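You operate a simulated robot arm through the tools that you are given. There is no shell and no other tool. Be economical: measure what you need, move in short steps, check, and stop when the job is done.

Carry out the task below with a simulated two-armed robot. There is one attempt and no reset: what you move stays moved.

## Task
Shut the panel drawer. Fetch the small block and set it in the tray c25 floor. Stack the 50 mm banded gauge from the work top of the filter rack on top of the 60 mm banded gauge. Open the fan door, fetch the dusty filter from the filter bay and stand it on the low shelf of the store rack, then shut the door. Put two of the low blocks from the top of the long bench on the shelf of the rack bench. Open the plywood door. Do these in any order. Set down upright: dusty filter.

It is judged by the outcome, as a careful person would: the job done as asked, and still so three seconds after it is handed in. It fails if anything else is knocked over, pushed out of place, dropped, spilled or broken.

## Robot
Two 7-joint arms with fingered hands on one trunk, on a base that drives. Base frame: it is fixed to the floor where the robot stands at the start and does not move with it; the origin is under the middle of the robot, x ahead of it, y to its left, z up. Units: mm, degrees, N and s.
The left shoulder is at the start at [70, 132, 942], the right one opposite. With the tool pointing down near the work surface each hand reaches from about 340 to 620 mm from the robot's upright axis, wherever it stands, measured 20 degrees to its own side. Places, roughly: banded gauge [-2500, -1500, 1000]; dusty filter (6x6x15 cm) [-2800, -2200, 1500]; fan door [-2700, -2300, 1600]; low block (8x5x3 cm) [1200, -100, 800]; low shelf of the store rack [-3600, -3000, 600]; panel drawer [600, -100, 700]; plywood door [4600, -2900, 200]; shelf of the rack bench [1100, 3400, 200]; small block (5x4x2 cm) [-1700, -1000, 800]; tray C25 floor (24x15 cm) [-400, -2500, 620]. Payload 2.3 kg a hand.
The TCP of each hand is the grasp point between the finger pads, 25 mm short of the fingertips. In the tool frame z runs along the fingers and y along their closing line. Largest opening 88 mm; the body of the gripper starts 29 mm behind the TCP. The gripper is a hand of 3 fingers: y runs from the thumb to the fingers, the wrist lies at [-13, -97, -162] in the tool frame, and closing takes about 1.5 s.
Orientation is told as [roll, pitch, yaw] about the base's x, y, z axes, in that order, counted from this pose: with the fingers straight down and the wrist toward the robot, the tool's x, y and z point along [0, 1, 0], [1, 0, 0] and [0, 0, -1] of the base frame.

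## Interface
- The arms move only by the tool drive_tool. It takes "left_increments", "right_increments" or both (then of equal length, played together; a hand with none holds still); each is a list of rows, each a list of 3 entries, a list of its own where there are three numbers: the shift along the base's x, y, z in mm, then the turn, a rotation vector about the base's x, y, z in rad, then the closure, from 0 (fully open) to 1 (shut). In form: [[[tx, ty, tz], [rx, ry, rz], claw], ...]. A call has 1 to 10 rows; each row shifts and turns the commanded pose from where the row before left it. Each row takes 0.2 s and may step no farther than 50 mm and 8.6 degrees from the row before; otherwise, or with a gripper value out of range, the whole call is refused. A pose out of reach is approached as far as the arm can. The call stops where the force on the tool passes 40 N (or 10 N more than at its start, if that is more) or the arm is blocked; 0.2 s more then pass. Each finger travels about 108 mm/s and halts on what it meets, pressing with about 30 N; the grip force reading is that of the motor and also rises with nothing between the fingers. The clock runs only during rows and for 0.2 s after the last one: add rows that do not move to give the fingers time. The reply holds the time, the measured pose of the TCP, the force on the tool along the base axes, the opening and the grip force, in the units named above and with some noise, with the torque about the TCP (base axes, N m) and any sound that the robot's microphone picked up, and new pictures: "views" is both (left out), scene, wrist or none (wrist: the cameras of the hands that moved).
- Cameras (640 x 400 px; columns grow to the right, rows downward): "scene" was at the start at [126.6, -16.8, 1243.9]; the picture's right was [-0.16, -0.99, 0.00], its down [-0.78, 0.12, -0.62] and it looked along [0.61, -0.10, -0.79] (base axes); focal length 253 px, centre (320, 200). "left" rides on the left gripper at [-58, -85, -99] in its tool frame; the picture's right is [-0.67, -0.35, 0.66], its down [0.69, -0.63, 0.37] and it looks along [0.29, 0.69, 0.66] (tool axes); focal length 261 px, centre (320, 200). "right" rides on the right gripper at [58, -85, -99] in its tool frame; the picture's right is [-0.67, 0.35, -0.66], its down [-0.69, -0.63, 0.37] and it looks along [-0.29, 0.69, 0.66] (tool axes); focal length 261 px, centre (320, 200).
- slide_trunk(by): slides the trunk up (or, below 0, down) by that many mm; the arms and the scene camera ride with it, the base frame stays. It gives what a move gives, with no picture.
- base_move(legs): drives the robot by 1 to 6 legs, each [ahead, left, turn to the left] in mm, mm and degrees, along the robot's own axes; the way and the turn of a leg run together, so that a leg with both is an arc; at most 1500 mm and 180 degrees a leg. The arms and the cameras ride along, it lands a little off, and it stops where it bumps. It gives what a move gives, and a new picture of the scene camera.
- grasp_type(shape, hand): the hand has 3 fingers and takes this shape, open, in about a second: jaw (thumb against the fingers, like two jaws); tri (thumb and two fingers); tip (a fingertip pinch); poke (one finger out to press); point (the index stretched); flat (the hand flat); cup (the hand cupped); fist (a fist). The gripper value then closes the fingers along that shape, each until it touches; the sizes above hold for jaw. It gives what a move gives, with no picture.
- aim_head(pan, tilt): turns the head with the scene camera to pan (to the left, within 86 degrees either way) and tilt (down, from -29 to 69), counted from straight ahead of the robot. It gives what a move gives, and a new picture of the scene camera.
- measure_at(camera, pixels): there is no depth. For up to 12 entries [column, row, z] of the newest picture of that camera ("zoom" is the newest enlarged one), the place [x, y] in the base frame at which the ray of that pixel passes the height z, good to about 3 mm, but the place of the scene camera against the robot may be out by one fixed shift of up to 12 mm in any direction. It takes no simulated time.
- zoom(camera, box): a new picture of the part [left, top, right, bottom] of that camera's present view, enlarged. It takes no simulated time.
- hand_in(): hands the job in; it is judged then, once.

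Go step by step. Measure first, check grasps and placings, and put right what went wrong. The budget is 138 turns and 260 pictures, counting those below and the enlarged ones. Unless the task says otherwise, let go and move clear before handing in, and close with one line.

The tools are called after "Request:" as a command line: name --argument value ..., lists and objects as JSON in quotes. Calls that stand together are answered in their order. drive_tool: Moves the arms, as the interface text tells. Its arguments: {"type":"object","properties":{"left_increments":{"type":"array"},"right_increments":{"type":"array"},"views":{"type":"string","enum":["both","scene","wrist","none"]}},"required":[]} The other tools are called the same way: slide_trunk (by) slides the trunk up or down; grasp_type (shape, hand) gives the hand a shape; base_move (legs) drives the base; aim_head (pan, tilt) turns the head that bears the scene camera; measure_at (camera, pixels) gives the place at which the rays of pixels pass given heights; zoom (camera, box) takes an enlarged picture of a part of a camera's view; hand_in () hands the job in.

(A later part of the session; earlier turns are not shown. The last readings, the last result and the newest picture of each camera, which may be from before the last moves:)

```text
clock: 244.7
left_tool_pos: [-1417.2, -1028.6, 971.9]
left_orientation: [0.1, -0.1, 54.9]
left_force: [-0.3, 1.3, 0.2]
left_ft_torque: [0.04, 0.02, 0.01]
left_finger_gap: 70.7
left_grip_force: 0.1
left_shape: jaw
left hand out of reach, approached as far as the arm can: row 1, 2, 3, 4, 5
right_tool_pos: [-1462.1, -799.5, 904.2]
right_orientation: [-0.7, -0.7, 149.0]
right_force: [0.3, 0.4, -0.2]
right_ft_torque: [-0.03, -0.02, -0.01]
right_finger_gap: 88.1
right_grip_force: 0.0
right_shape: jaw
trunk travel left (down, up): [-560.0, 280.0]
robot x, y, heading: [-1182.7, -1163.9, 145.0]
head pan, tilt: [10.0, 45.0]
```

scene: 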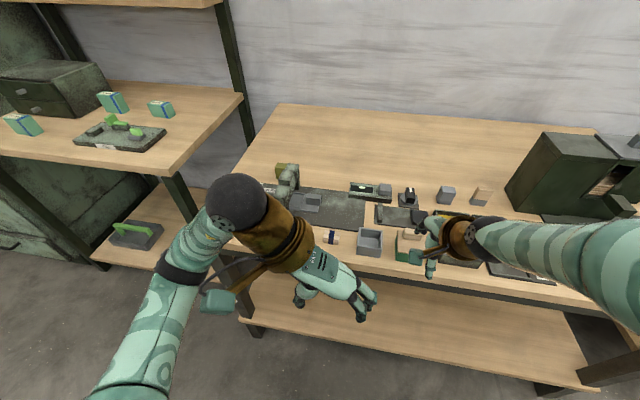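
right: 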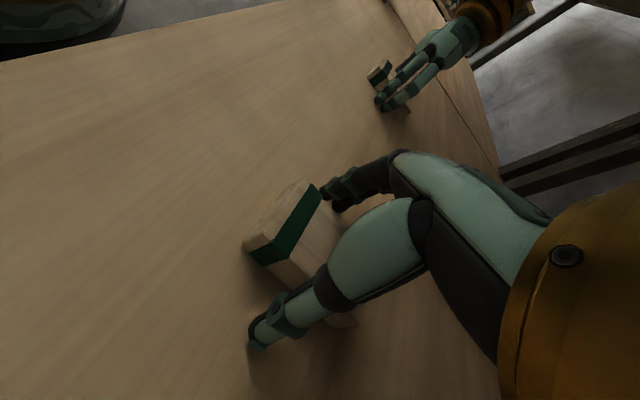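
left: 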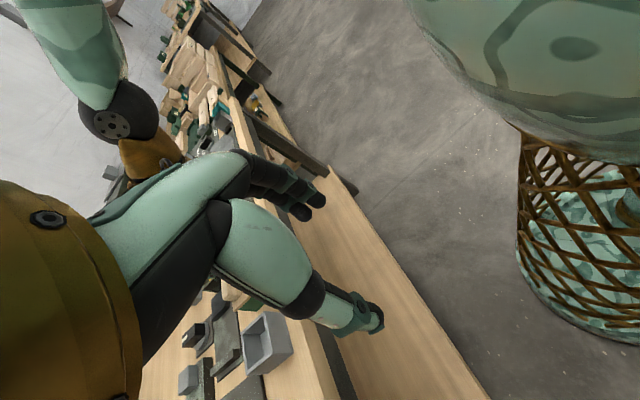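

The arm folded into an awkward reach limit. I'll bring the base 70 mm closer and nudge the hand outward, checking what it follows.

Request:
base_move --legs '[[70, 0, 0]]'

Request:
drive_tool --left_increments '[[[-25, 17, 0], [0, 0, 0], 0.2], [[-25, 17, 0], [0, 0, 0], 0.2], [[-25, 17, 0], [0, 0, 0], 0.2], [[-25, 17, 0], [0, 0, 0], 0.2]]' --views "scene"

```text
clock: 245.7
left_tool_pos: [-1471.9, -990.6, 973.4]
left_orientation: [0.1, 0.0, 54.8]
left_force: [-0.2, -0.6, -1.4]
left_ft_torque: [0.03, 0.02, -0.01]
left_finger_gap: 70.5
left_grip_force: 0.1
left_shape: jaw
right_tool_pos: [-1515.7, -760.4, 903.5]
right_orientation: [-0.5, -0.9, 149.0]
right_force: [0.4, 0.7, 0.6]
right_ft_torque: [0.03, -0.01, -0.02]
right_finger_gap: 87.5
right_grip_force: 0.0
right_shape: jaw
trunk travel left (down, up): [-560.0, 280.0]
robot x, y, heading: [-1236.8, -1123.4, 144.8]
head pan, tilt: [10.0, 45.0]
```

scene: 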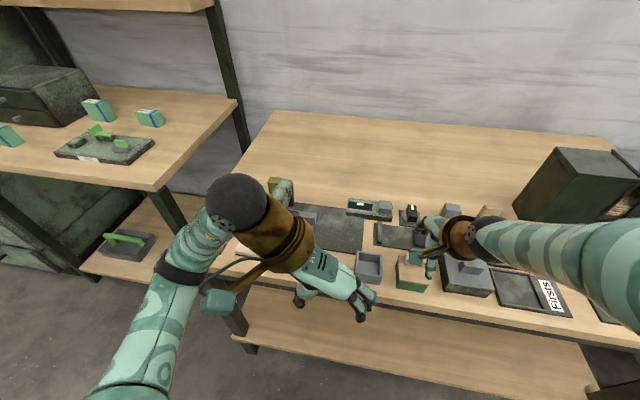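

```text
clock: 246.7
left_tool_pos: [-1471.9, -983.2, 977.7]
left_orientation: [0.0, 0.1, 54.8]
left_force: [0.3, -1.0, 0.4]
left_ft_torque: [-0.02, 0.0, 0.0]
left_finger_gap: 70.5
left_grip_force: 0.2
left_shape: jaw
left hand out of reach, approached as far as the arm can: row 1, 2, 3, 4
right_tool_pos: [-1517.0, -759.3, 903.7]
right_orientation: [-0.6, -0.8, 149.0]
right_force: [0.3, -0.1, -0.6]
right_ft_torque: [-0.02, 0.03, 0.03]
right_finger_gap: 87.6
right_grip_force: 0.0
right_shape: jaw
trunk travel left (down, up): [-560.0, 280.0]
robot x, y, heading: [-1240.0, -1125.5, 144.7]
head pan, tilt: [10.0, 45.0]
```

scene: 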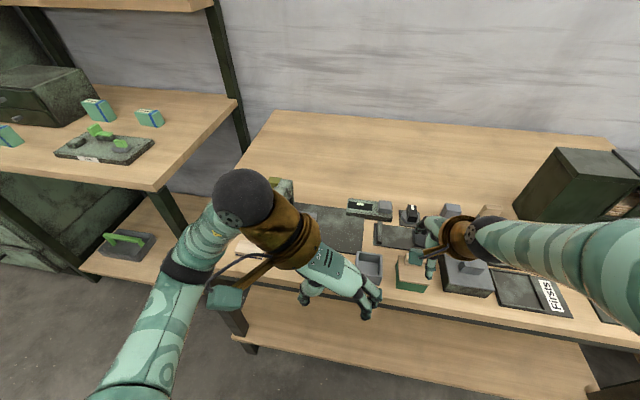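

The left arm is in a poor configuration. I'll unwind it: yaw back to neutral while moving out to the natural place, staying high (z≈975).

Request:
drive_tool --left_increments '[[[-10, -2, 0], [0, 0, 0.15], 0.2], [[-14, -2, 0], [0, 0, 0.15], 0.2], [[-16, -2, 0], [0, 0, 0.15], 0.2], [[-20, -2, 0], [0, 0, 0.15], 0.2], [[-20, -2, 0], [0, 0, 0.15], 0.2], [[-20, -2, 0], [0, 0, 0.15], 0.2], [[-20, -2, 0], [0, 0, 0.15], 0.2], [[-20, -2, 0], [0, 0, 0.15], 0.2], [[-20, -2, 0], [0, 0, 0.15], 0.2], [[-20, -2, 0], [0, 0, 0.15], 0.2]]' --views "scene"

```text
clock: 248.9
left_tool_pos: [-1653.6, -1005.1, 975.8]
left_orientation: [0.1, -0.1, 140.7]
left_force: [-0.8, 0.5, -0.2]
left_ft_torque: [0.01, 0.0, 0.01]
left_finger_gap: 70.6
left_grip_force: 0.1
left_shape: jaw
right_tool_pos: [-1516.6, -759.8, 902.6]
right_orientation: [-0.7, -0.8, 149.0]
right_force: [-0.2, 0.0, 0.1]
right_ft_torque: [-0.03, 0.01, 0.04]
right_finger_gap: 87.7
right_grip_force: 0.0
right_shape: jaw
trunk travel left (down, up): [-560.0, 280.0]
robot x, y, heading: [-1237.9, -1128.8, 145.1]
head pan, tilt: [10.0, 45.0]
```

scene: 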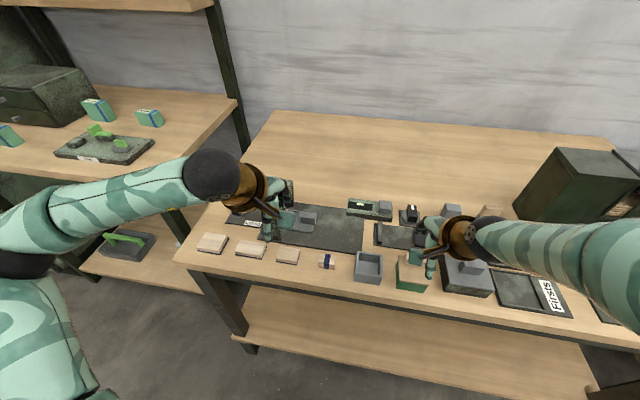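

Unwound. Now rotating -86° in place here, right over the block.

Request:
drive_tool --left_increments '[[[-1, 0, -4], [0, 0, -0.15], 0.2], [[-1, 0, -4], [0, 0, -0.15], 0.2], [[-1, 0, -4], [0, 0, -0.15], 0.2], [[-1, 0, -4], [0, 0, -0.15], 0.2], [[-1, 0, -4], [0, 0, -0.15], 0.2], [[-1, 1, -4], [0, 0, -0.15], 0.2], [[-1, 1, -4], [0, 0, -0.15], 0.2], [[-1, 1, -4], [0, 0, -0.15], 0.2], [[-1, 1, -4], [0, 0, -0.15], 0.2], [[-1, 1, -4], [0, 0, -0.15], 0.2]]' --views "both"

```text
clock: 251.1
left_tool_pos: [-1502.8, -1013.7, 987.5]
left_orientation: [-0.3, -1.4, 62.4]
left_force: [-1.0, -0.4, 0.4]
left_ft_torque: [-0.01, 0.03, 0.02]
left_finger_gap: 70.7
left_grip_force: 0.1
left_shape: jaw
left hand out of reach, approached as far as the arm can: row 5, 6, 7, 8, 9, 10
right_tool_pos: [-1516.7, -760.2, 903.9]
right_orientation: [-0.6, -0.8, 149.0]
right_force: [0.7, -0.1, -0.1]
right_ft_torque: [0.02, -0.02, -0.02]
right_finger_gap: 87.3
right_grip_force: 0.1
right_shape: jaw
trunk travel left (down, up): [-560.0, 280.0]
robot x, y, heading: [-1235.1, -1125.1, 144.8]
head pan, tilt: [10.0, 45.0]
```

scene: 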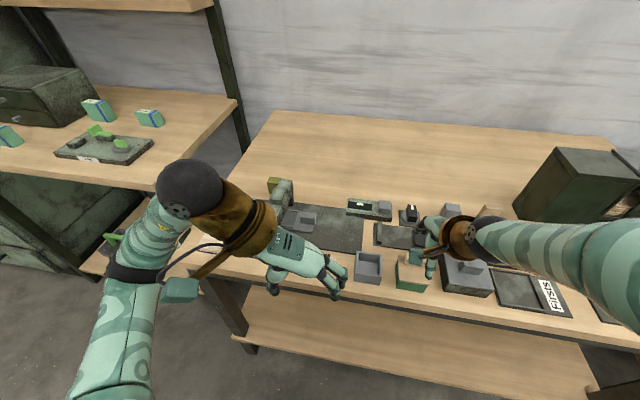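
left: 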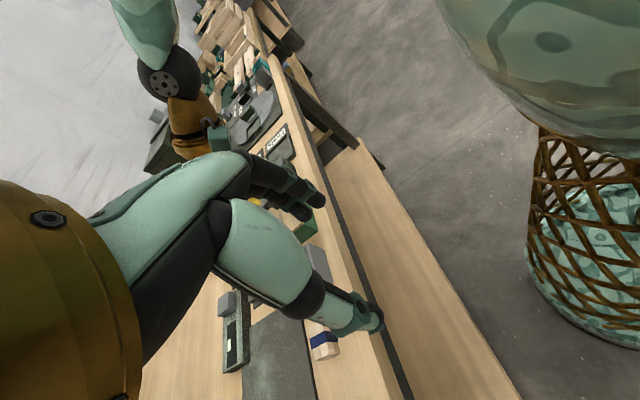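

At this height relative to the shoulder the turned wrist is out of reach. Raising the trunk 150 and lowering the hand relative to it should free it.

Request:
slide_trunk --by 150

Request:
drive_tool --left_increments '[[[0, 0, -25], [0, 0, 0], 0.2], [[0, 0, -25], [0, 0, 0], 0.2], [[-10, 0, -25], [0, 0, -0.03], 0.2], [[-20, 2, -25], [0, 0, -0.03], 0.2], [[-25, 2, -25], [0, 0.02, -0.03], 0.2], [[-25, 2, -25], [0, 0, -0.03], 0.2], [[-25, 2, -25], [0, 0, -0.02], 0.2], [[-25, 2, -20], [0, 0, 0], 0.2], [[-20, 2, -20], [0, 0, 0], 0.2]]' --views "both"

```text
clock: 252.8
left_tool_pos: [-1504.2, -1013.6, 1137.4]
left_orientation: [-0.5, -1.5, 62.5]
left_force: [0.5, -1.0, -0.5]
left_ft_torque: [-0.01, 0.04, -0.04]
left_finger_gap: 70.4
left_grip_force: 0.1
left_shape: jaw
right_tool_pos: [-1516.0, -759.2, 1053.9]
right_orientation: [-0.6, -0.9, 149.1]
right_force: [-1.0, 0.0, 0.3]
right_ft_torque: [-0.02, 0.03, 0.02]
right_finger_gap: 87.7
right_grip_force: 0.0
right_shape: jaw
trunk travel left (down, up): [-710.0, 130.0]
robot x, y, heading: [-1233.5, -1122.6, 145.0]
head pan, tilt: [10.0, 45.0]
```

```text
clock: 254.8
left_tool_pos: [-1454.0, -1028.0, 1053.6]
left_orientation: [0.5, -1.0, 54.5]
left_force: [-0.6, -0.8, 0.5]
left_ft_torque: [0.0, -0.01, -0.01]
left_finger_gap: 70.4
left_grip_force: 0.1
left_shape: jaw
left hand out of reach, approached as far as the arm can: row 1, 2, 3, 4, 5, 6, 7, 8, 9
right_tool_pos: [-1517.5, -759.3, 1053.4]
right_orientation: [-0.6, -0.8, 149.0]
right_force: [-0.1, 0.2, -1.1]
right_ft_torque: [0.01, 0.01, -0.01]
right_finger_gap: 87.8
right_grip_force: 0.0
right_shape: jaw
trunk travel left (down, up): [-710.0, 130.0]
robot x, y, heading: [-1235.7, -1123.9, 144.9]
head pan, tilt: [10.0, 45.0]
```

scene: 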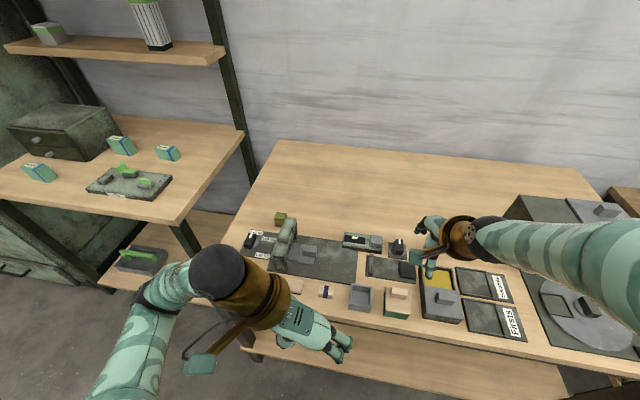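
left: 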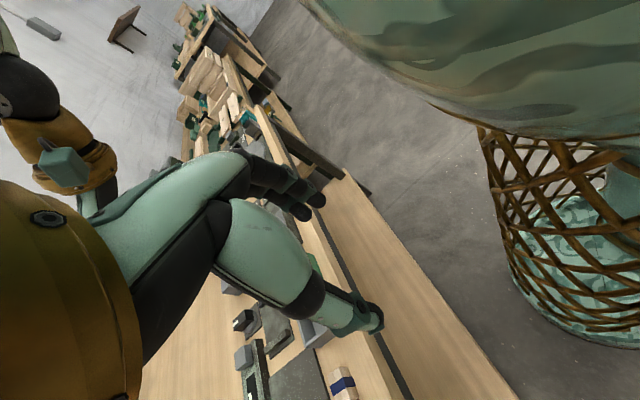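

Still stuck in that arm branch. Unwinding again while moving out and down, so the yaw can be done lower relative to the shoulder.

Request:
drive_tool --left_increments '[[[-10, 2, 0], [0, 0, 0.15], 0.2], [[-14, 2, 0], [0, 0, 0.15], 0.2], [[-16, 2, 0], [0, 0, 0.15], 0.2], [[-20, 2, -6], [0, 0, 0.15], 0.2], [[-20, 2, -8], [0, 0, 0.15], 0.2], [[-20, 2, -10], [0, 0, 0.15], 0.2], [[-20, 2, -20], [0, 0, 0.15], 0.2], [[-20, 3, -25], [0, 0, 0.15], 0.2], [[-20, 3, -25], [0, 0, 0.15], 0.2], [[-20, 3, -25], [0, 0, 0.15], 0.2]]' --views "scene"

```text
clock: 257.1
left_tool_pos: [-1633.8, -1006.4, 933.6]
left_orientation: [0.6, -0.9, 140.3]
left_force: [-0.6, -0.3, 0.4]
left_ft_torque: [0.02, 0.01, -0.01]
left_finger_gap: 70.6
left_grip_force: 0.0
left_shape: jaw
right_tool_pos: [-1516.2, -759.9, 1053.2]
right_orientation: [-0.6, -0.7, 148.9]
right_force: [-0.2, -0.9, 0.3]
right_ft_torque: [0.0, -0.01, 0.04]
right_finger_gap: 87.7
right_grip_force: 0.0
right_shape: jaw
trunk travel left (down, up): [-710.0, 130.0]
robot x, y, heading: [-1235.8, -1122.9, 144.7]
head pan, tilt: [10.0, 45.0]
```

scene: 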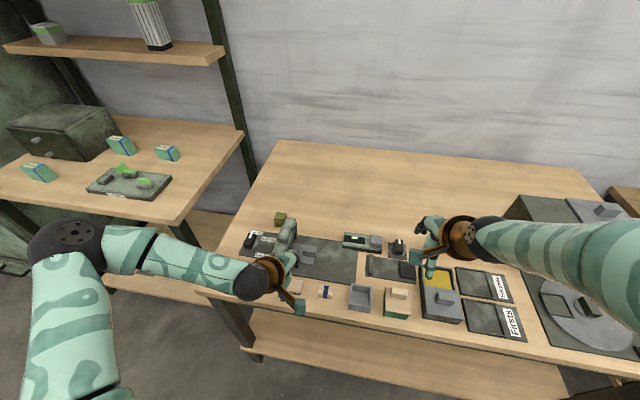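

Better: the hand is now 220 mm below the shoulder. Yawing again.

Request:
drive_tool --left_increments '[[[0, 0, -3], [0, 0, -0.15], 0.2], [[0, 0, -3], [0, 0, -0.15], 0.2], [[0, 0, -3], [0, 0, -0.15], 0.2], [[0, 0, -3], [0, 0, -0.15], 0.2], [[0, 0, -3], [0, 0, -0.15], 0.2], [[0, 0, -3], [0, 0, -0.15], 0.2], [[0, 0, -3], [0, 0, -0.15], 0.2], [[0, 0, -3], [0, 0, -0.15], 0.2], [[0, 0, -3], [0, 0, -0.15], 0.2], [[0, 0, -3], [0, 0, -0.14], 0.2]]' --views "both"

```text
clock: 259.2
left_tool_pos: [-1633.8, -1006.5, 907.8]
left_orientation: [0.5, -0.8, 54.9]
left_force: [0.1, -0.9, 0.2]
left_ft_torque: [-0.02, 0.01, 0.01]
left_finger_gap: 70.5
left_grip_force: 0.1
left_shape: jaw
right_tool_pos: [-1517.4, -759.0, 1054.6]
right_orientation: [-0.5, -0.7, 148.9]
right_force: [-0.2, -1.3, 1.0]
right_ft_torque: [-0.01, -0.02, 0.0]
right_finger_gap: 87.6
right_grip_force: 0.0
right_shape: jaw
trunk travel left (down, up): [-710.0, 130.0]
robot x, y, heading: [-1238.5, -1125.2, 144.5]
head pan, tilt: [10.0, 45.0]
```

scene: 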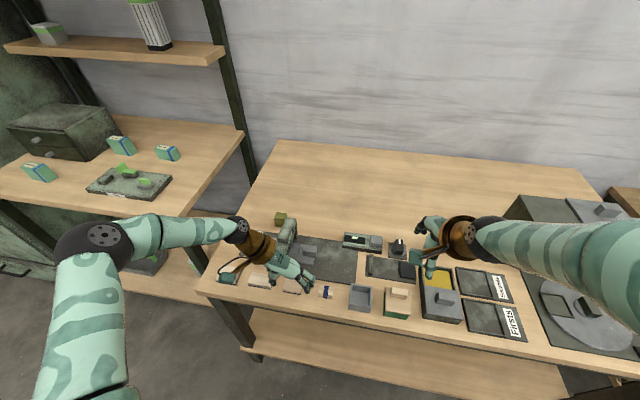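
left: 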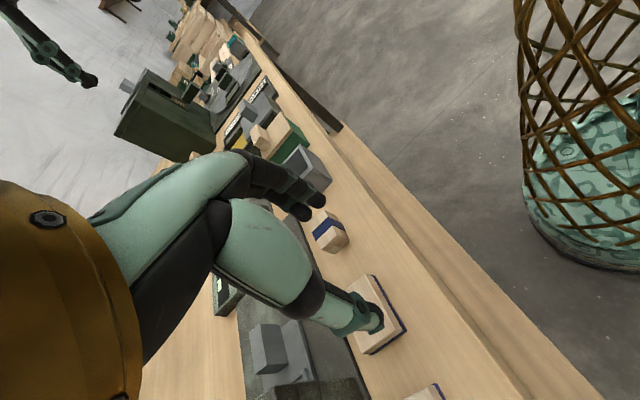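

In reach now. Checking the block's place with the wrist camera (block at (380,315)).

Request:
measure_at --camera "left" --pixels '[[373, 275, 818], [406, 325, 818], [361, 352, 818], [373, 275, 825], [406, 325, 825]]'

Request:
zoom --camera "left" --box '[280, 230, 440, 390]'

```text
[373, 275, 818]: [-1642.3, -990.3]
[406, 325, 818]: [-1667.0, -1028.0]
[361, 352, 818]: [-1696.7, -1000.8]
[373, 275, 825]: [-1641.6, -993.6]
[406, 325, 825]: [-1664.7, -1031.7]
```

```text
2.50 times, centred on (360, 310) of left
```

zoom: 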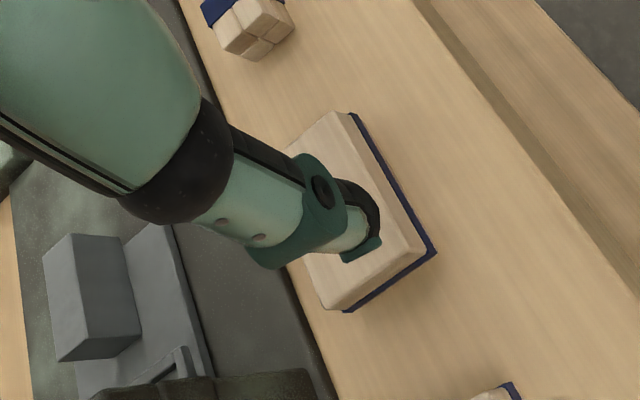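

Both cameras agree: centre (-1669,-996). Aligning and descending.

Request:
drive_tool --left_increments '[[[-15.2, 3.7, 0], [0, 0, 0], 0.2], [[-15.3, 3.8, 0], [0, 0, 0], 0.2], [[0, 0, -25], [0, 0, 0], 0.2], [[0, 0, -25], [0, 0, 0], 0.2], [[0, 0, -15], [0, 0, 0], 0.2], [[0, 0, -10], [0, 0, 0], 0.2], [[0, 0, -6], [0, 0, 0], 0.2]]' --views "both"

```text
clock: 260.9
left_tool_pos: [-1665.3, -999.5, 825.5]
left_orientation: [0.5, -0.9, 55.0]
left_force: [0.1, 1.0, 1.9]
left_ft_torque: [-0.02, 0.02, 0.0]
left_finger_gap: 70.6
left_grip_force: 0.1
left_shape: jaw
right_tool_pos: [-1516.8, -760.1, 1053.7]
right_orientation: [-0.5, -0.7, 149.1]
right_force: [0.2, 0.0, 1.2]
right_ft_torque: [0.01, 0.0, 0.01]
right_finger_gap: 87.8
right_grip_force: 0.1
right_shape: jaw
trunk travel left (down, up): [-710.0, 130.0]
robot x, y, heading: [-1232.3, -1122.7, 144.8]
head pan, tilt: [10.0, 45.0]
```

scene: 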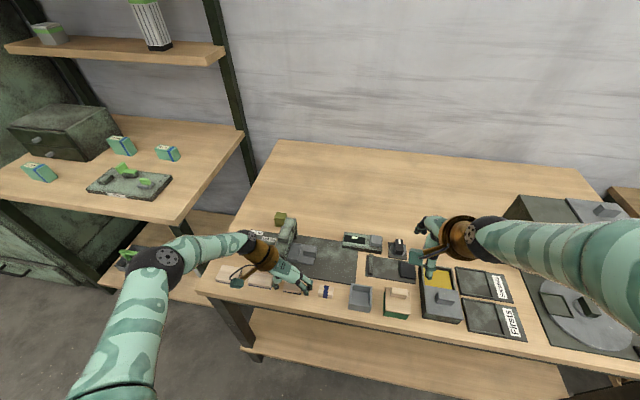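
left: 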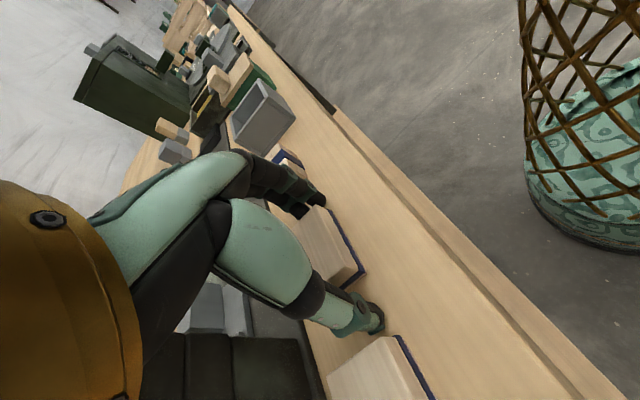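

Straddled with clearance. Closing and lifting.

Request:
drive_tool --left_increments '[[[0, 0, 0], [0, 0, 0], 1], [[0, 0, 0], [0, 0, 0], 1], [[0, 0, 0], [0, 0, 0], 1], [[0, 0, 0], [0, 0, 0], 1], [[0, 0, 0], [0, 0, 0], 1], [[0, 0, 15], [0, 0, 0], 1], [[0, 0, 25], [0, 0, 0], 1], [[0, 0, 25], [0, 0, 0], 1], [[0, 0, 25], [0, 0, 0], 1]]' --views "both"

```text
clock: 262.9
left_tool_pos: [-1662.8, -997.9, 915.1]
left_orientation: [0.5, -0.8, 55.0]
left_force: [-1.0, 0.8, -1.1]
left_ft_torque: [0.03, -0.01, 0.01]
left_finger_gap: 41.7
left_grip_force: 30.6
left_shape: jaw
right_tool_pos: [-1515.9, -760.6, 1054.2]
right_orientation: [-0.6, -0.8, 148.9]
right_force: [0.6, 0.1, 0.9]
right_ft_torque: [-0.03, 0.01, 0.02]
right_finger_gap: 87.7
right_grip_force: 0.1
right_shape: jaw
trunk travel left (down, up): [-710.0, 130.0]
robot x, y, heading: [-1238.1, -1124.6, 145.0]
head pan, tilt: [10.0, 45.0]
```

scene: 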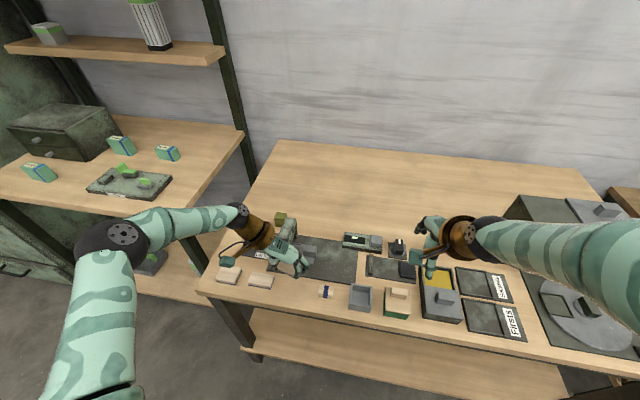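
left: 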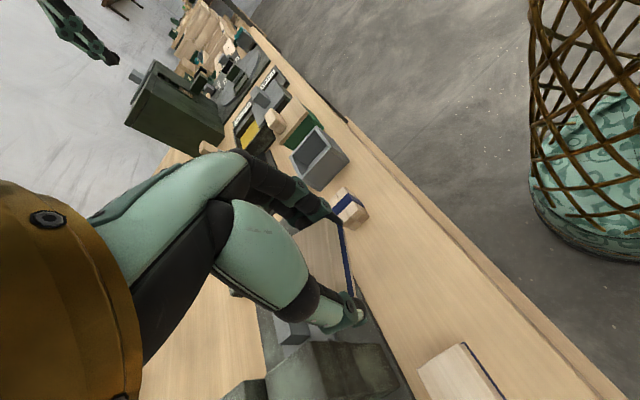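

Small block held. Heading for tray C25: back out, along the aisle to the far side of the tray table.

Request:
base_move --legs '[[-150, 0, 0], [0, -700, 0], [-1500, 0, 0], [-450, 0, 0]]'

Request:
aim_head --pan 60 --tilt 30

```text
clock: 277.3
left_tool_pos: [512.7, -1680.7, 914.2]
left_orientation: [0.4, -0.9, 55.0]
left_force: [-0.2, 0.3, 0.3]
left_ft_torque: [0.02, 0.0, 0.03]
left_finger_gap: 41.5
left_grip_force: 29.3
left_shape: jaw
right_tool_pos: [661.0, -1442.3, 1053.3]
right_orientation: [-0.6, -0.7, 148.9]
right_force: [-0.4, 0.3, 0.2]
right_ft_torque: [0.0, 0.0, -0.01]
right_finger_gap: 87.7
right_grip_force: 0.0
right_shape: jaw
trunk travel left (down, up): [-710.0, 130.0]
robot x, y, heading: [944.1, -1809.7, 145.0]
head pan, tilt: [10.0, 45.0]
```

scene: 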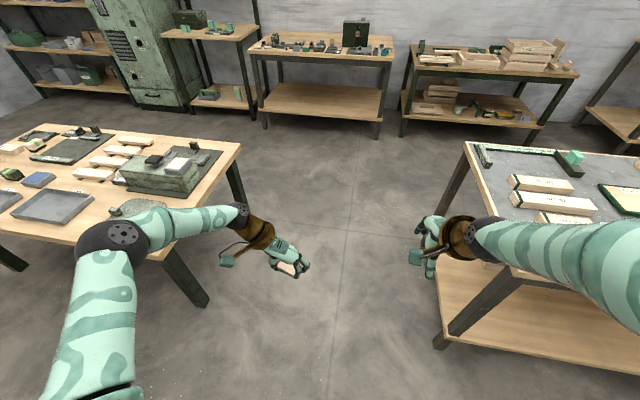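

```text
clock: 278.5
left_tool_pos: [513.4, -1680.1, 914.5]
left_orientation: [0.6, -0.8, 54.8]
left_force: [-0.3, 0.0, 0.1]
left_ft_torque: [0.0, 0.01, 0.01]
left_finger_gap: 41.3
left_grip_force: 29.9
left_shape: jaw
right_tool_pos: [663.0, -1443.3, 1053.0]
right_orientation: [-0.6, -0.9, 148.9]
right_force: [0.2, -0.3, -0.2]
right_ft_torque: [-0.02, 0.0, 0.02]
right_finger_gap: 87.7
right_grip_force: 0.1
right_shape: jaw
trunk travel left (down, up): [-710.0, 130.0]
robot x, y, heading: [941.7, -1807.5, 144.6]
head pan, tilt: [60.0, 30.0]
```

scene: 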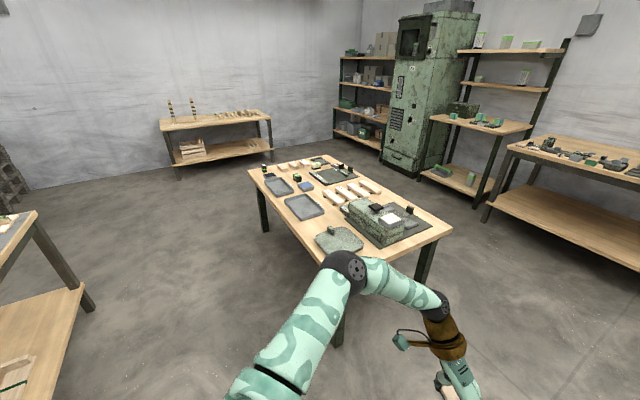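

Request:
zoom --camera "scene" --box '[240, 145, 400, 245]'

Request:
measure_at --camera "scene" --pixels '[[305, 207, 620], [278, 186, 620], [335, 340, 0], [265, 230, 0], [90, 308, 0], [340, 240, 620], [248, 172, 620]]'

```text
4.00 times, centred on (320, 195) of scene
```

zoom: 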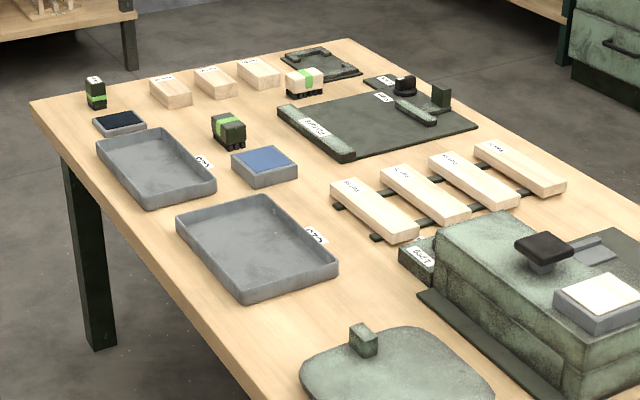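

```text
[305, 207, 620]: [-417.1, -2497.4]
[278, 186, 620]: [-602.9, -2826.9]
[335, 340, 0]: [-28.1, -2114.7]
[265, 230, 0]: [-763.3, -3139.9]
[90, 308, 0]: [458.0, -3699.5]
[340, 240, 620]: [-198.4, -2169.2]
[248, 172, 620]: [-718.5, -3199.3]
```

Tray C25 is at (-417,-2497), open at the near edge. Sliding left along the table and approaching.

Request:
base_move --legs '[[0, 1200, 0], [240, 0, 0]]'

Request:
aim_head --pan 10 --tilt 50

```text
clock: 285.9
left_tool_pos: [-351.6, -2538.1, 914.9]
left_orientation: [0.6, -0.9, 57.7]
left_force: [0.3, -0.2, -0.4]
left_ft_torque: [-0.01, -0.03, 0.01]
left_finger_gap: 41.4
left_grip_force: 29.7
left_shape: jaw
right_tool_pos: [-215.1, -2292.6, 1054.4]
right_orientation: [-0.6, -0.9, 151.6]
right_force: [0.4, 0.8, 0.2]
right_ft_torque: [-0.03, 0.01, 0.0]
right_finger_gap: 87.4
right_grip_force: 0.0
right_shape: jaw
trunk travel left (down, up): [-710.0, 130.0]
robot x, y, heading: [83.3, -2641.0, 147.7]
head pan, tilt: [60.0, 30.0]
```

scene: 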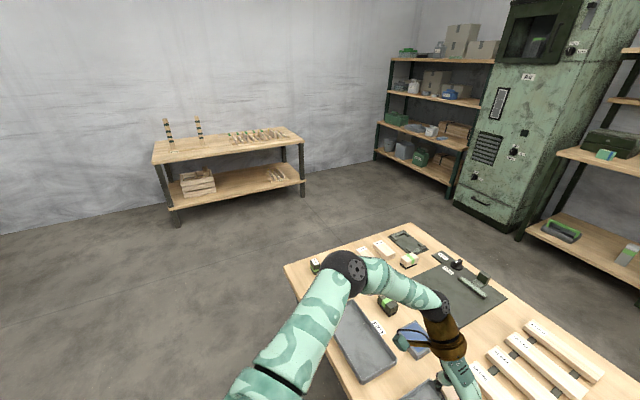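

```text
clock: 287.1
left_tool_pos: [-352.5, -2536.5, 913.9]
left_orientation: [0.6, -0.8, 57.7]
left_force: [-0.3, 0.2, -0.6]
left_ft_torque: [-0.02, 0.01, -0.01]
left_finger_gap: 41.5
left_grip_force: 29.8
left_shape: jaw
right_tool_pos: [-217.6, -2292.4, 1052.8]
right_orientation: [-0.6, -0.8, 151.6]
right_force: [0.3, 0.2, 0.7]
right_ft_torque: [-0.01, -0.02, 0.02]
right_finger_gap: 87.7
right_grip_force: 0.1
right_shape: jaw
trunk travel left (down, up): [-710.0, 130.0]
robot x, y, heading: [82.6, -2643.1, 147.6]
head pan, tilt: [10.0, 50.0]
```

scene: 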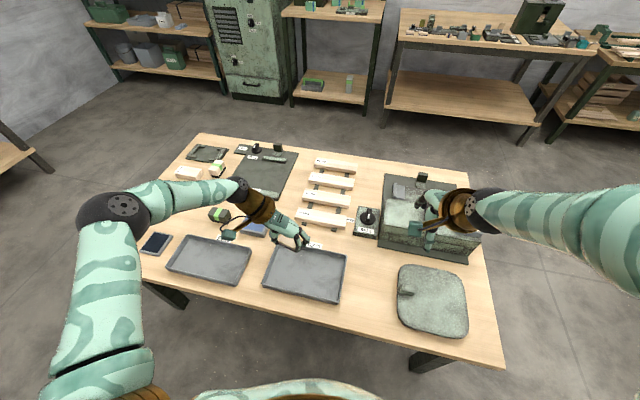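

Request:
measure_at --camera "scene" --pixels '[[306, 272, 620], [306, 272, 700], [306, 272, 750], [278, 246, 650], [346, 259, 650], [336, 300, 650], [265, 285, 650]]'

Request:
zoom --camera "scene" --box '[226, 210, 386, 310]'

```text
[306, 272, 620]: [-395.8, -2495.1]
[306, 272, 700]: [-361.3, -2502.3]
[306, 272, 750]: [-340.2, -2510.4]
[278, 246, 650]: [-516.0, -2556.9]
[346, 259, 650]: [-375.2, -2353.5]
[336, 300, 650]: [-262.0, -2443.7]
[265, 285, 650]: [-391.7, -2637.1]
```

```text
4.00 times, centred on (306, 260) of scene
```

zoom: 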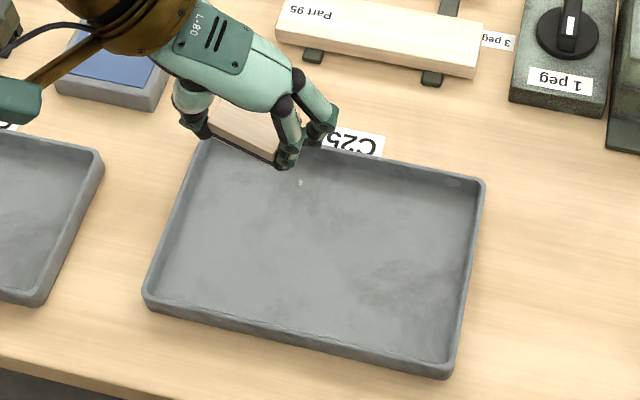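

C25 confirmed by its label. Lowering the trunk 160, centring over the tray, then going down gently.

Request:
slide_trunk --by -160

Request:
drive_tool --left_increments '[[[-13.7, 13, -5], [0, 0, 0], 1], [[-13.7, 13, -5], [0, 0, 0], 1], [[-13.6, 13, -5], [0, 0, 0], 1], [[0, 0, -20], [0, 0, 0], 1], [[0, 0, -20], [0, 0, 0], 1], [[0, 0, -15], [0, 0, 0], 1], [[0, 0, -10], [0, 0, 0], 1]]' --views "both"

```text
clock: 288.9
left_tool_pos: [-352.3, -2536.0, 754.1]
left_orientation: [0.6, -1.0, 57.8]
left_force: [-0.6, 0.7, -0.6]
left_ft_torque: [0.0, 0.02, -0.01]
left_finger_gap: 41.2
left_grip_force: 30.4
left_shape: jaw
right_tool_pos: [-217.0, -2291.0, 893.6]
right_orientation: [-0.6, -0.8, 151.8]
right_force: [-0.4, -0.6, -0.4]
right_ft_torque: [0.01, -0.01, -0.02]
right_finger_gap: 87.5
right_grip_force: 0.2
right_shape: jaw
trunk travel left (down, up): [-550.0, 290.0]
robot x, y, heading: [80.5, -2643.0, 147.5]
head pan, tilt: [10.0, 50.0]
```

```text
clock: 290.5
left_tool_pos: [-387.4, -2498.4, 678.1]
left_orientation: [0.5, -1.0, 57.7]
left_force: [-0.3, -0.2, 0.1]
left_ft_torque: [-0.03, 0.01, -0.02]
left_finger_gap: 41.0
left_grip_force: 30.0
left_shape: jaw
left hand out of reach, approached as far as the arm can: row 6
right_tool_pos: [-217.6, -2291.3, 893.3]
right_orientation: [-0.7, -0.9, 151.6]
right_force: [0.8, 0.4, 0.2]
right_ft_torque: [0.0, 0.02, 0.0]
right_finger_gap: 87.8
right_grip_force: 0.1
right_shape: jaw
trunk travel left (down, up): [-550.0, 290.0]
robot x, y, heading: [78.9, -2644.1, 147.5]
head pan, tilt: [10.0, 50.0]
```

scene: 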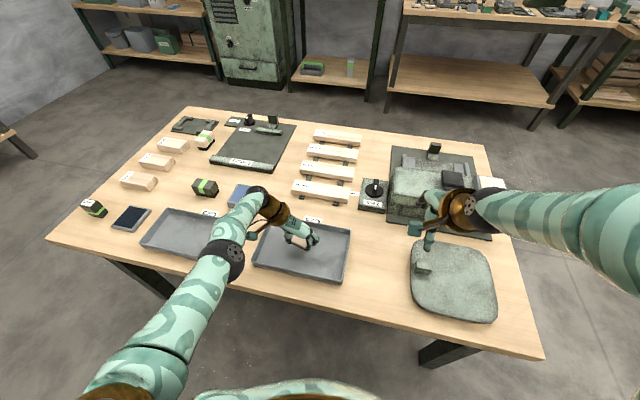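
left: 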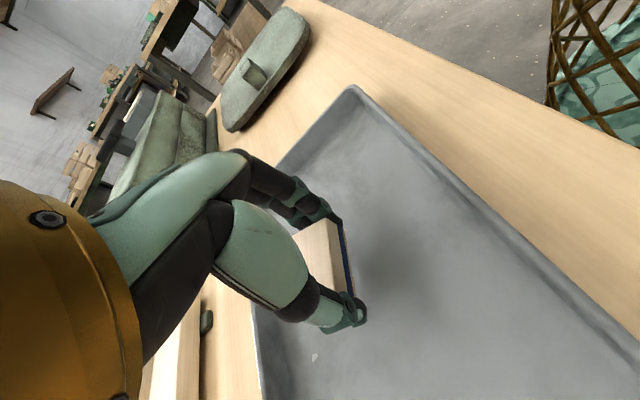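

Block hangs about 30 mm above the tray floor; the arm is at its limit so I lower the rest with the trunk.

Request:
slide_trunk --by -40

Request:
drive_tool --left_increments '[[[0, 0, 15], [0, 0, 0], 1]]' --views "wrist"

```text
clock: 291.1
left_tool_pos: [-384.9, -2497.6, 650.6]
left_orientation: [0.9, -1.7, 58.0]
left_force: [3.2, -2.2, 14.2]
left_ft_torque: [0.09, -0.34, -0.12]
left_finger_gap: 41.0
left_grip_force: 30.3
left_shape: jaw
right_tool_pos: [-215.0, -2292.5, 862.0]
right_orientation: [-0.7, -0.9, 151.8]
right_force: [-0.1, -0.7, 0.0]
right_ft_torque: [0.01, -0.01, -0.01]
right_finger_gap: 87.7
right_grip_force: 0.1
right_shape: jaw
trunk travel left (down, up): [-518.0, 322.0]
robot x, y, heading: [79.6, -2647.4, 147.7]
head pan, tilt: [10.0, 50.0]
stopped: the force on the tool passed its limit at 48 N (the readings are from after the stop); the commanded pose is now the measured one
```

```text
clock: 291.5
left_tool_pos: [-390.5, -2493.9, 661.4]
left_orientation: [0.7, -1.5, 57.9]
left_force: [0.1, -0.7, -0.8]
left_ft_torque: [-0.01, -0.01, -0.02]
left_finger_gap: 41.0
left_grip_force: 29.3
left_shape: jaw
right_tool_pos: [-217.4, -2291.7, 861.8]
right_orientation: [-0.6, -0.8, 151.7]
right_force: [0.4, 0.1, -0.9]
right_ft_torque: [-0.02, -0.02, -0.03]
right_finger_gap: 87.9
right_grip_force: 0.0
right_shape: jaw
trunk travel left (down, up): [-518.0, 322.0]
robot x, y, heading: [81.3, -2640.5, 147.4]
head pan, tilt: [10.0, 50.0]
```

left: 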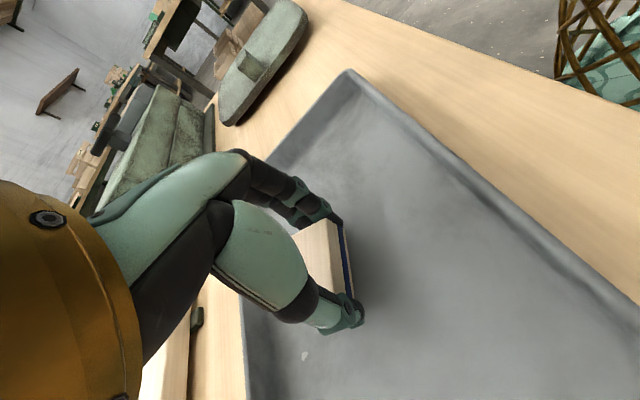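

Contact was at TCP z≈650. Lowering to 652, opening, then rising.

Request:
drive_tool --left_increments '[[[0, 0, -5], [0, 0, 0], 1], [[0, 0, -4], [0, 0, 0], 1], [[0, 0, 0], [0, 0, 0], 0.5], [[0, 0, 0], [0, 0, 0], 0.2], [[0, 0, 0], [0, 0, 0], 0.2], [[0, 0, 20], [0, 0, 0], 0.2], [[0, 0, 30], [0, 0, 0], 0.2], [[0, 0, 30], [0, 0, 0], 0.2]]' --views "both"

```text
clock: 293.3
left_tool_pos: [-403.9, -2486.2, 733.2]
left_orientation: [0.6, -1.6, 57.9]
left_force: [-0.3, -1.0, -0.7]
left_ft_torque: [0.04, 0.01, 0.0]
left_finger_gap: 70.4
left_grip_force: 0.0
left_shape: jaw
left hand out of reach, approached as far as the arm can: row 6, 7, 8
right_tool_pos: [-218.2, -2290.7, 861.5]
right_orientation: [-0.6, -0.7, 151.6]
right_force: [-0.5, 0.6, -0.3]
right_ft_torque: [-0.02, 0.02, -0.05]
right_finger_gap: 87.7
right_grip_force: 0.1
right_shape: jaw
trunk travel left (down, up): [-518.0, 322.0]
robot x, y, heading: [80.2, -2643.6, 147.4]
head pan, tilt: [10.0, 50.0]
```

scene: 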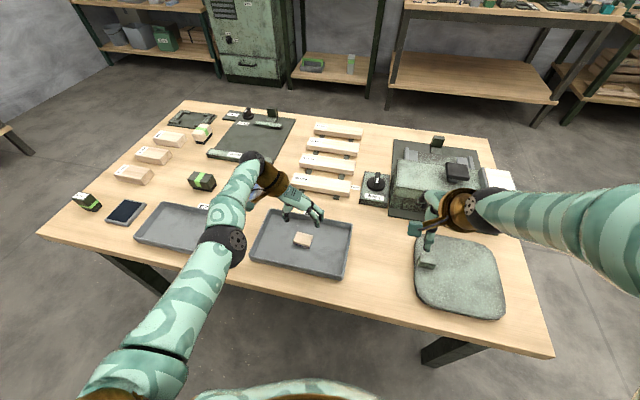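
left: 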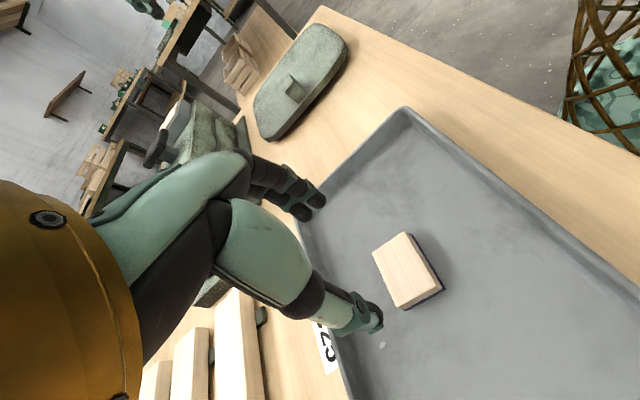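

The small block lies flat in tray C25. Next the gauges: raise the trunk, restore the left yaw, and drive back via the aisle to the filter rack.

Request:
slide_trunk --by 220

Request:
drive_tool --left_increments '[[[0, 0, 0], [0, 0, 0.15], 0], [[0, 0, 0], [0, 0, 0.15], 0], [[0, 0, 0], [0, 0, 0.15], 0], [[0, 0, 0], [0, 0, 0.15], 0], [[0, 0, 0], [0, 0, 0.15], 0], [[0, 0, 5], [0, 0, 0.15], 0], [[0, 0, 10], [0, 0, 0.15], 0], [[0, 0, 10], [0, 0, 0.15], 0], [[0, 0, 10], [0, 0, 0.15], 0], [[0, 0, 10], [0, 0, 0.15], 0]]' --views "none"

Request:
base_move --legs '[[-200, 0, -3], [0, -1230, 0], [1500, 0, 0], [500, 0, 0]]'

Request:
aim_head --pan 45 --tilt 20

```text
clock: 295.6
left_tool_pos: [-406.4, -2486.5, 952.8]
left_orientation: [0.7, -1.6, 57.9]
left_force: [-0.2, -0.3, 0.9]
left_ft_torque: [-0.01, -0.01, 0.02]
left_finger_gap: 70.2
left_grip_force: 0.1
left_shape: jaw
right_tool_pos: [-217.1, -2290.3, 1081.7]
right_orientation: [-0.6, -0.8, 151.7]
right_force: [0.1, 0.4, -0.2]
right_ft_torque: [0.01, -0.01, 0.01]
right_finger_gap: 88.0
right_grip_force: 0.1
right_shape: jaw
trunk travel left (down, up): [-738.0, 102.0]
robot x, y, heading: [83.4, -2646.7, 147.4]
head pan, tilt: [10.0, 50.0]
```

```text
clock: 297.9
left_tool_pos: [-503.6, -2429.1, 979.8]
left_orientation: [0.7, -1.5, 143.9]
left_force: [0.1, 0.3, -0.3]
left_ft_torque: [-0.03, 0.02, -0.02]
left_finger_gap: 87.8
left_grip_force: 0.2
left_shape: jaw
left hand out of reach, approached as far as the arm can: row 1, 2, 3, 4, 5, 6, 7, 8, 9, 10
right_tool_pos: [-216.4, -2291.6, 1082.0]
right_orientation: [-0.5, -0.8, 151.6]
right_force: [-0.2, 0.8, 0.0]
right_ft_torque: [0.03, 0.05, -0.02]
right_finger_gap: 87.8
right_grip_force: 0.0
right_shape: jaw
trunk travel left (down, up): [-738.0, 102.0]
robot x, y, heading: [81.1, -2643.6, 147.5]
head pan, tilt: [10.0, 50.0]
```

```text
clock: 314.8
left_tool_pos: [-1223.7, -391.6, 981.3]
left_orientation: [0.7, -1.6, 142.5]
left_force: [0.2, -0.7, 0.5]
left_ft_torque: [-0.03, 0.05, -0.01]
left_finger_gap: 87.8
left_grip_force: 0.0
left_shape: jaw
right_tool_pos: [-933.2, -261.4, 1081.2]
right_orientation: [-0.6, -0.8, 150.4]
right_force: [-0.2, -0.7, -0.4]
right_ft_torque: [-0.03, -0.01, 0.02]
right_finger_gap: 87.6
right_grip_force: 0.1
right_shape: jaw
trunk travel left (down, up): [-738.0, 102.0]
robot x, y, heading: [-643.2, -617.5, 146.3]
head pan, tilt: [10.0, 50.0]
```

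scene: 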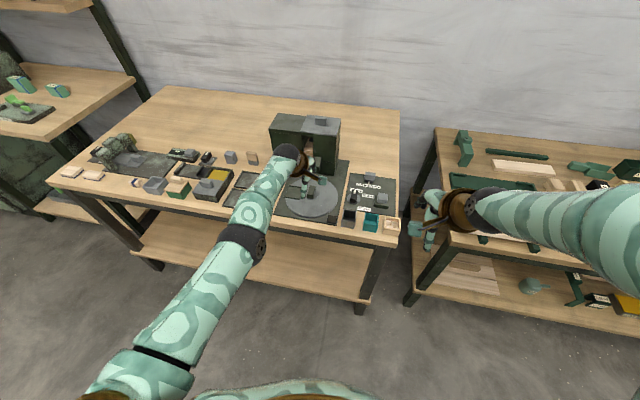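

```text
clock: 315.8
left_tool_pos: [-1224.6, -390.6, 979.4]
left_orientation: [0.8, -1.6, 142.5]
left_force: [-0.1, 0.8, -0.6]
left_ft_torque: [-0.03, -0.03, 0.03]
left_finger_gap: 87.7
left_grip_force: 0.1
left_shape: jaw
right_tool_pos: [-935.2, -259.6, 1081.2]
right_orientation: [-0.6, -0.8, 150.6]
right_force: [0.4, -0.1, 0.2]
right_ft_torque: [0.01, 0.0, -0.01]
right_finger_gap: 87.6
right_grip_force: 0.2
right_shape: jaw
trunk travel left (down, up): [-738.0, 102.0]
robot x, y, heading: [-646.9, -617.9, 146.2]
head pan, tilt: [45.0, 20.0]
```

scene: 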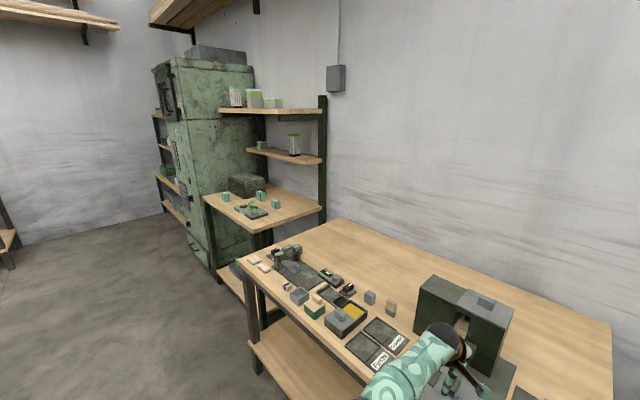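

The left arm is stretched far out over the bench; I'll draw it in first, then back off and slide left to the filter rack.

Request:
drive_tool --left_increments '[[[0, 0, 20], [0, 0, 0], 0], [[36, -24, 0], [0, 0, 0], 0], [[36, -24, 0], [0, 0, 0], 0], [[36, -24, 0], [0, 0, 0], 0], [[36, -24, 0], [0, 0, 0], 0], [[36, -24, 0], [0, 0, 0], 0]]' --views "none"

Request:
base_move --legs '[[-120, 0, -1.7], [0, 1500, 0], [0, 280, 0]]'

Request:
aim_head --pan 0 --tilt 30

```text
clock: 317.2
left_tool_pos: [-1220.1, -382.4, 997.7]
left_orientation: [0.7, -1.5, 142.5]
left_force: [0.7, 0.3, -0.2]
left_ft_torque: [0.0, 0.0, -0.01]
left_finger_gap: 87.8
left_grip_force: 0.2
left_shape: jaw
left hand out of reach, approached as far as the arm can: row 2, 3, 4, 5, 6
right_tool_pos: [-935.0, -259.3, 1082.5]
right_orientation: [-0.6, -0.8, 150.4]
right_force: [0.0, -0.4, 0.4]
right_ft_torque: [-0.02, 0.01, 0.01]
right_finger_gap: 87.7
right_grip_force: 0.0
right_shape: jaw
trunk travel left (down, up): [-738.0, 102.0]
robot x, y, heading: [-647.7, -617.8, 146.3]
head pan, tilt: [45.0, 20.0]
```

```text
clock: 327.0
left_tool_pos: [-2139.7, -1880.8, 997.2]
left_orientation: [0.8, -1.4, 140.7]
left_force: [0.6, 0.5, 1.0]
left_ft_torque: [0.01, 0.0, 0.02]
left_finger_gap: 87.8
left_grip_force: 0.0
left_shape: jaw
right_tool_pos: [-1851.6, -1766.6, 1081.9]
right_orientation: [-0.5, -0.9, 148.8]
right_force: [-0.5, 0.7, -0.3]
right_ft_torque: [-0.01, 0.02, -0.04]
right_finger_gap: 87.4
right_grip_force: 0.1
right_shape: jaw
trunk travel left (down, up): [-738.0, 102.0]
robot x, y, heading: [-1576.4, -2139.1, 144.8]
head pan, tilt: [45.0, 20.0]
```

scene: 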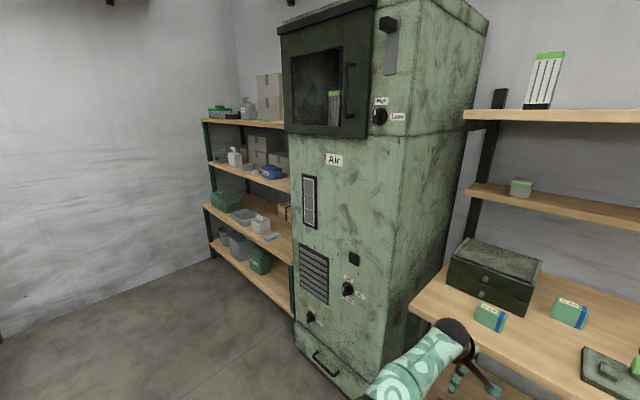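

```text
clock: 328.1
left_tool_pos: [-2139.7, -1882.5, 996.1]
left_orientation: [0.8, -1.5, 140.8]
left_force: [-0.7, 0.3, -0.8]
left_ft_torque: [-0.02, -0.01, 0.03]
left_finger_gap: 87.8
left_grip_force: 0.1
left_shape: jaw
right_tool_pos: [-1852.5, -1768.4, 1081.9]
right_orientation: [-0.6, -0.9, 148.8]
right_force: [-0.7, -0.3, 0.0]
right_ft_torque: [0.0, 0.02, 0.02]
right_finger_gap: 87.6
right_grip_force: 0.1
right_shape: jaw
trunk travel left (down, up): [-738.0, 102.0]
robot x, y, heading: [-1574.2, -2137.0, 144.6]
head pan, tilt: [0.0, 30.0]
```

scene: 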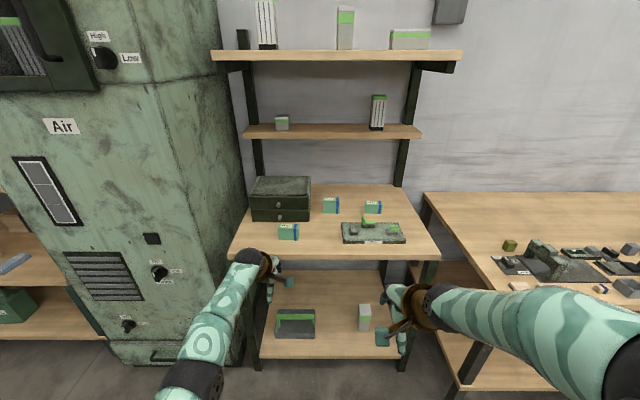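

Filter rack with three banded gauges at (288,231), (331,205), (372,207). Zooming to identify them.

Request:
zoom --camera "scene" --box '[264, 180, 424, 250]'

Request:
zoom --camera "scene" --box '[310, 185, 390, 225]'

```text
4.00 times, centred on (344, 215) of scene
```

zoom: 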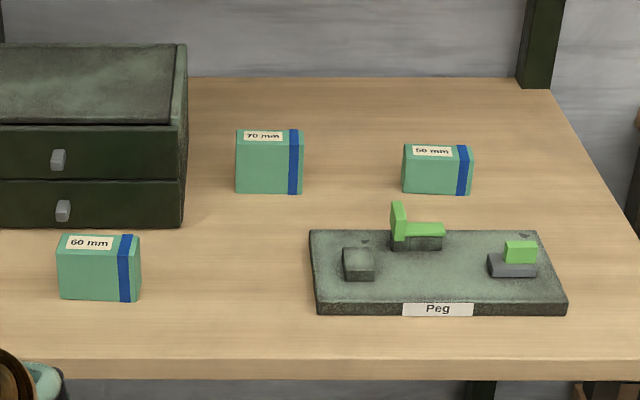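

```text
8.00 times, centred on (350, 205) of scene
```

zoom: 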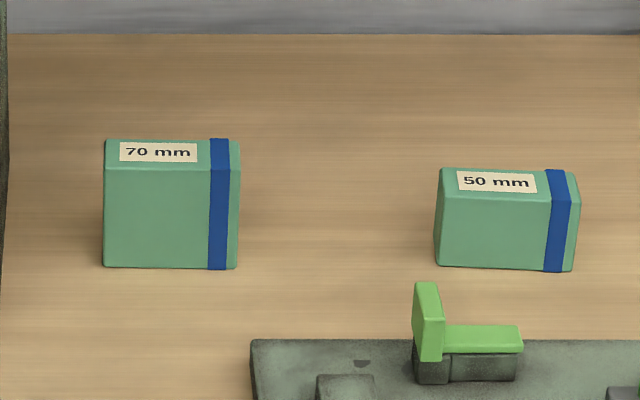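

Labels read: 60 mm front-left, 50 mm back-right. Measuring both.

Request:
measure_at --camera "zoom" --pixels '[[438, 265, 950], [574, 270, 950], [438, 265, 980], [574, 270, 980], [441, 195, 1000], [578, 202, 1000], [440, 169, 1000], [572, 171, 1000], [104, 265, 950], [238, 268, 950]]'

Request:
measure_at --camera "scene" --pixels '[[278, 239, 950], [299, 255, 950], [230, 258, 950], [437, 257, 950], [278, 255, 950], [280, 225, 1010], [298, 225, 1010]]'

```text
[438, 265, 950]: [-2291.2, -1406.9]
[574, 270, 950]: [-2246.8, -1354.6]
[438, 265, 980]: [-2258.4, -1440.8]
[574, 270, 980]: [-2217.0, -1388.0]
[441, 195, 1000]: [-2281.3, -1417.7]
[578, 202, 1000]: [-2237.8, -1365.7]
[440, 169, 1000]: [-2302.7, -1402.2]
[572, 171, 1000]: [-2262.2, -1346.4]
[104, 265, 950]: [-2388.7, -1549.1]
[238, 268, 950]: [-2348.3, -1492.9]
```

```text
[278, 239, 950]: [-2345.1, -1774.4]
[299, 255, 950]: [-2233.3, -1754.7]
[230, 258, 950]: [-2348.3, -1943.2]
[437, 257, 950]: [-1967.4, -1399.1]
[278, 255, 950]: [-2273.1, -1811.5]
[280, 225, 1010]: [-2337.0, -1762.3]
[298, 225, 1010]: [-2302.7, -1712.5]
```

Request:
measure_at --camera "scene" --pixels '[[333, 138, 1200], [333, 138, 1250], [333, 138, 1300], [250, 58, 1470], [258, 180, 950], [400, 185, 950]]'

Request:
base_move --legs '[[200, -45, 0]]'

```text
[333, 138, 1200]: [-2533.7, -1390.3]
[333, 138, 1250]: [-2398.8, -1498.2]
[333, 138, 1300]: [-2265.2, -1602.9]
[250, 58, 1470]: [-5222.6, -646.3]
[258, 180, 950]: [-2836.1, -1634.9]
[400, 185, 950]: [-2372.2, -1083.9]
```

```text
clock: 329.8
left_tool_pos: [-2280.2, -1730.2, 998.8]
left_orientation: [0.7, -1.6, 140.9]
left_force: [0.4, -0.2, 0.3]
left_ft_torque: [-0.04, -0.01, 0.0]
left_finger_gap: 87.8
left_grip_force: 0.1
left_shape: jaw
right_tool_pos: [-1991.0, -1615.2, 1082.6]
right_orientation: [-0.6, -1.0, 148.8]
right_force: [0.6, -0.7, -0.1]
right_ft_torque: [0.02, -0.01, 0.02]
right_finger_gap: 88.0
right_grip_force: 0.1
right_shape: jaw
trunk travel left (down, up): [-738.0, 102.0]
robot x, y, heading: [-1715.0, -1980.3, 144.6]
head pan, tilt: [0.0, 30.0]
```

scene: 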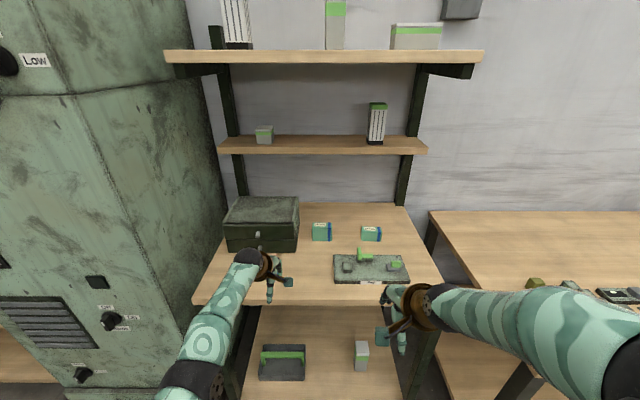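

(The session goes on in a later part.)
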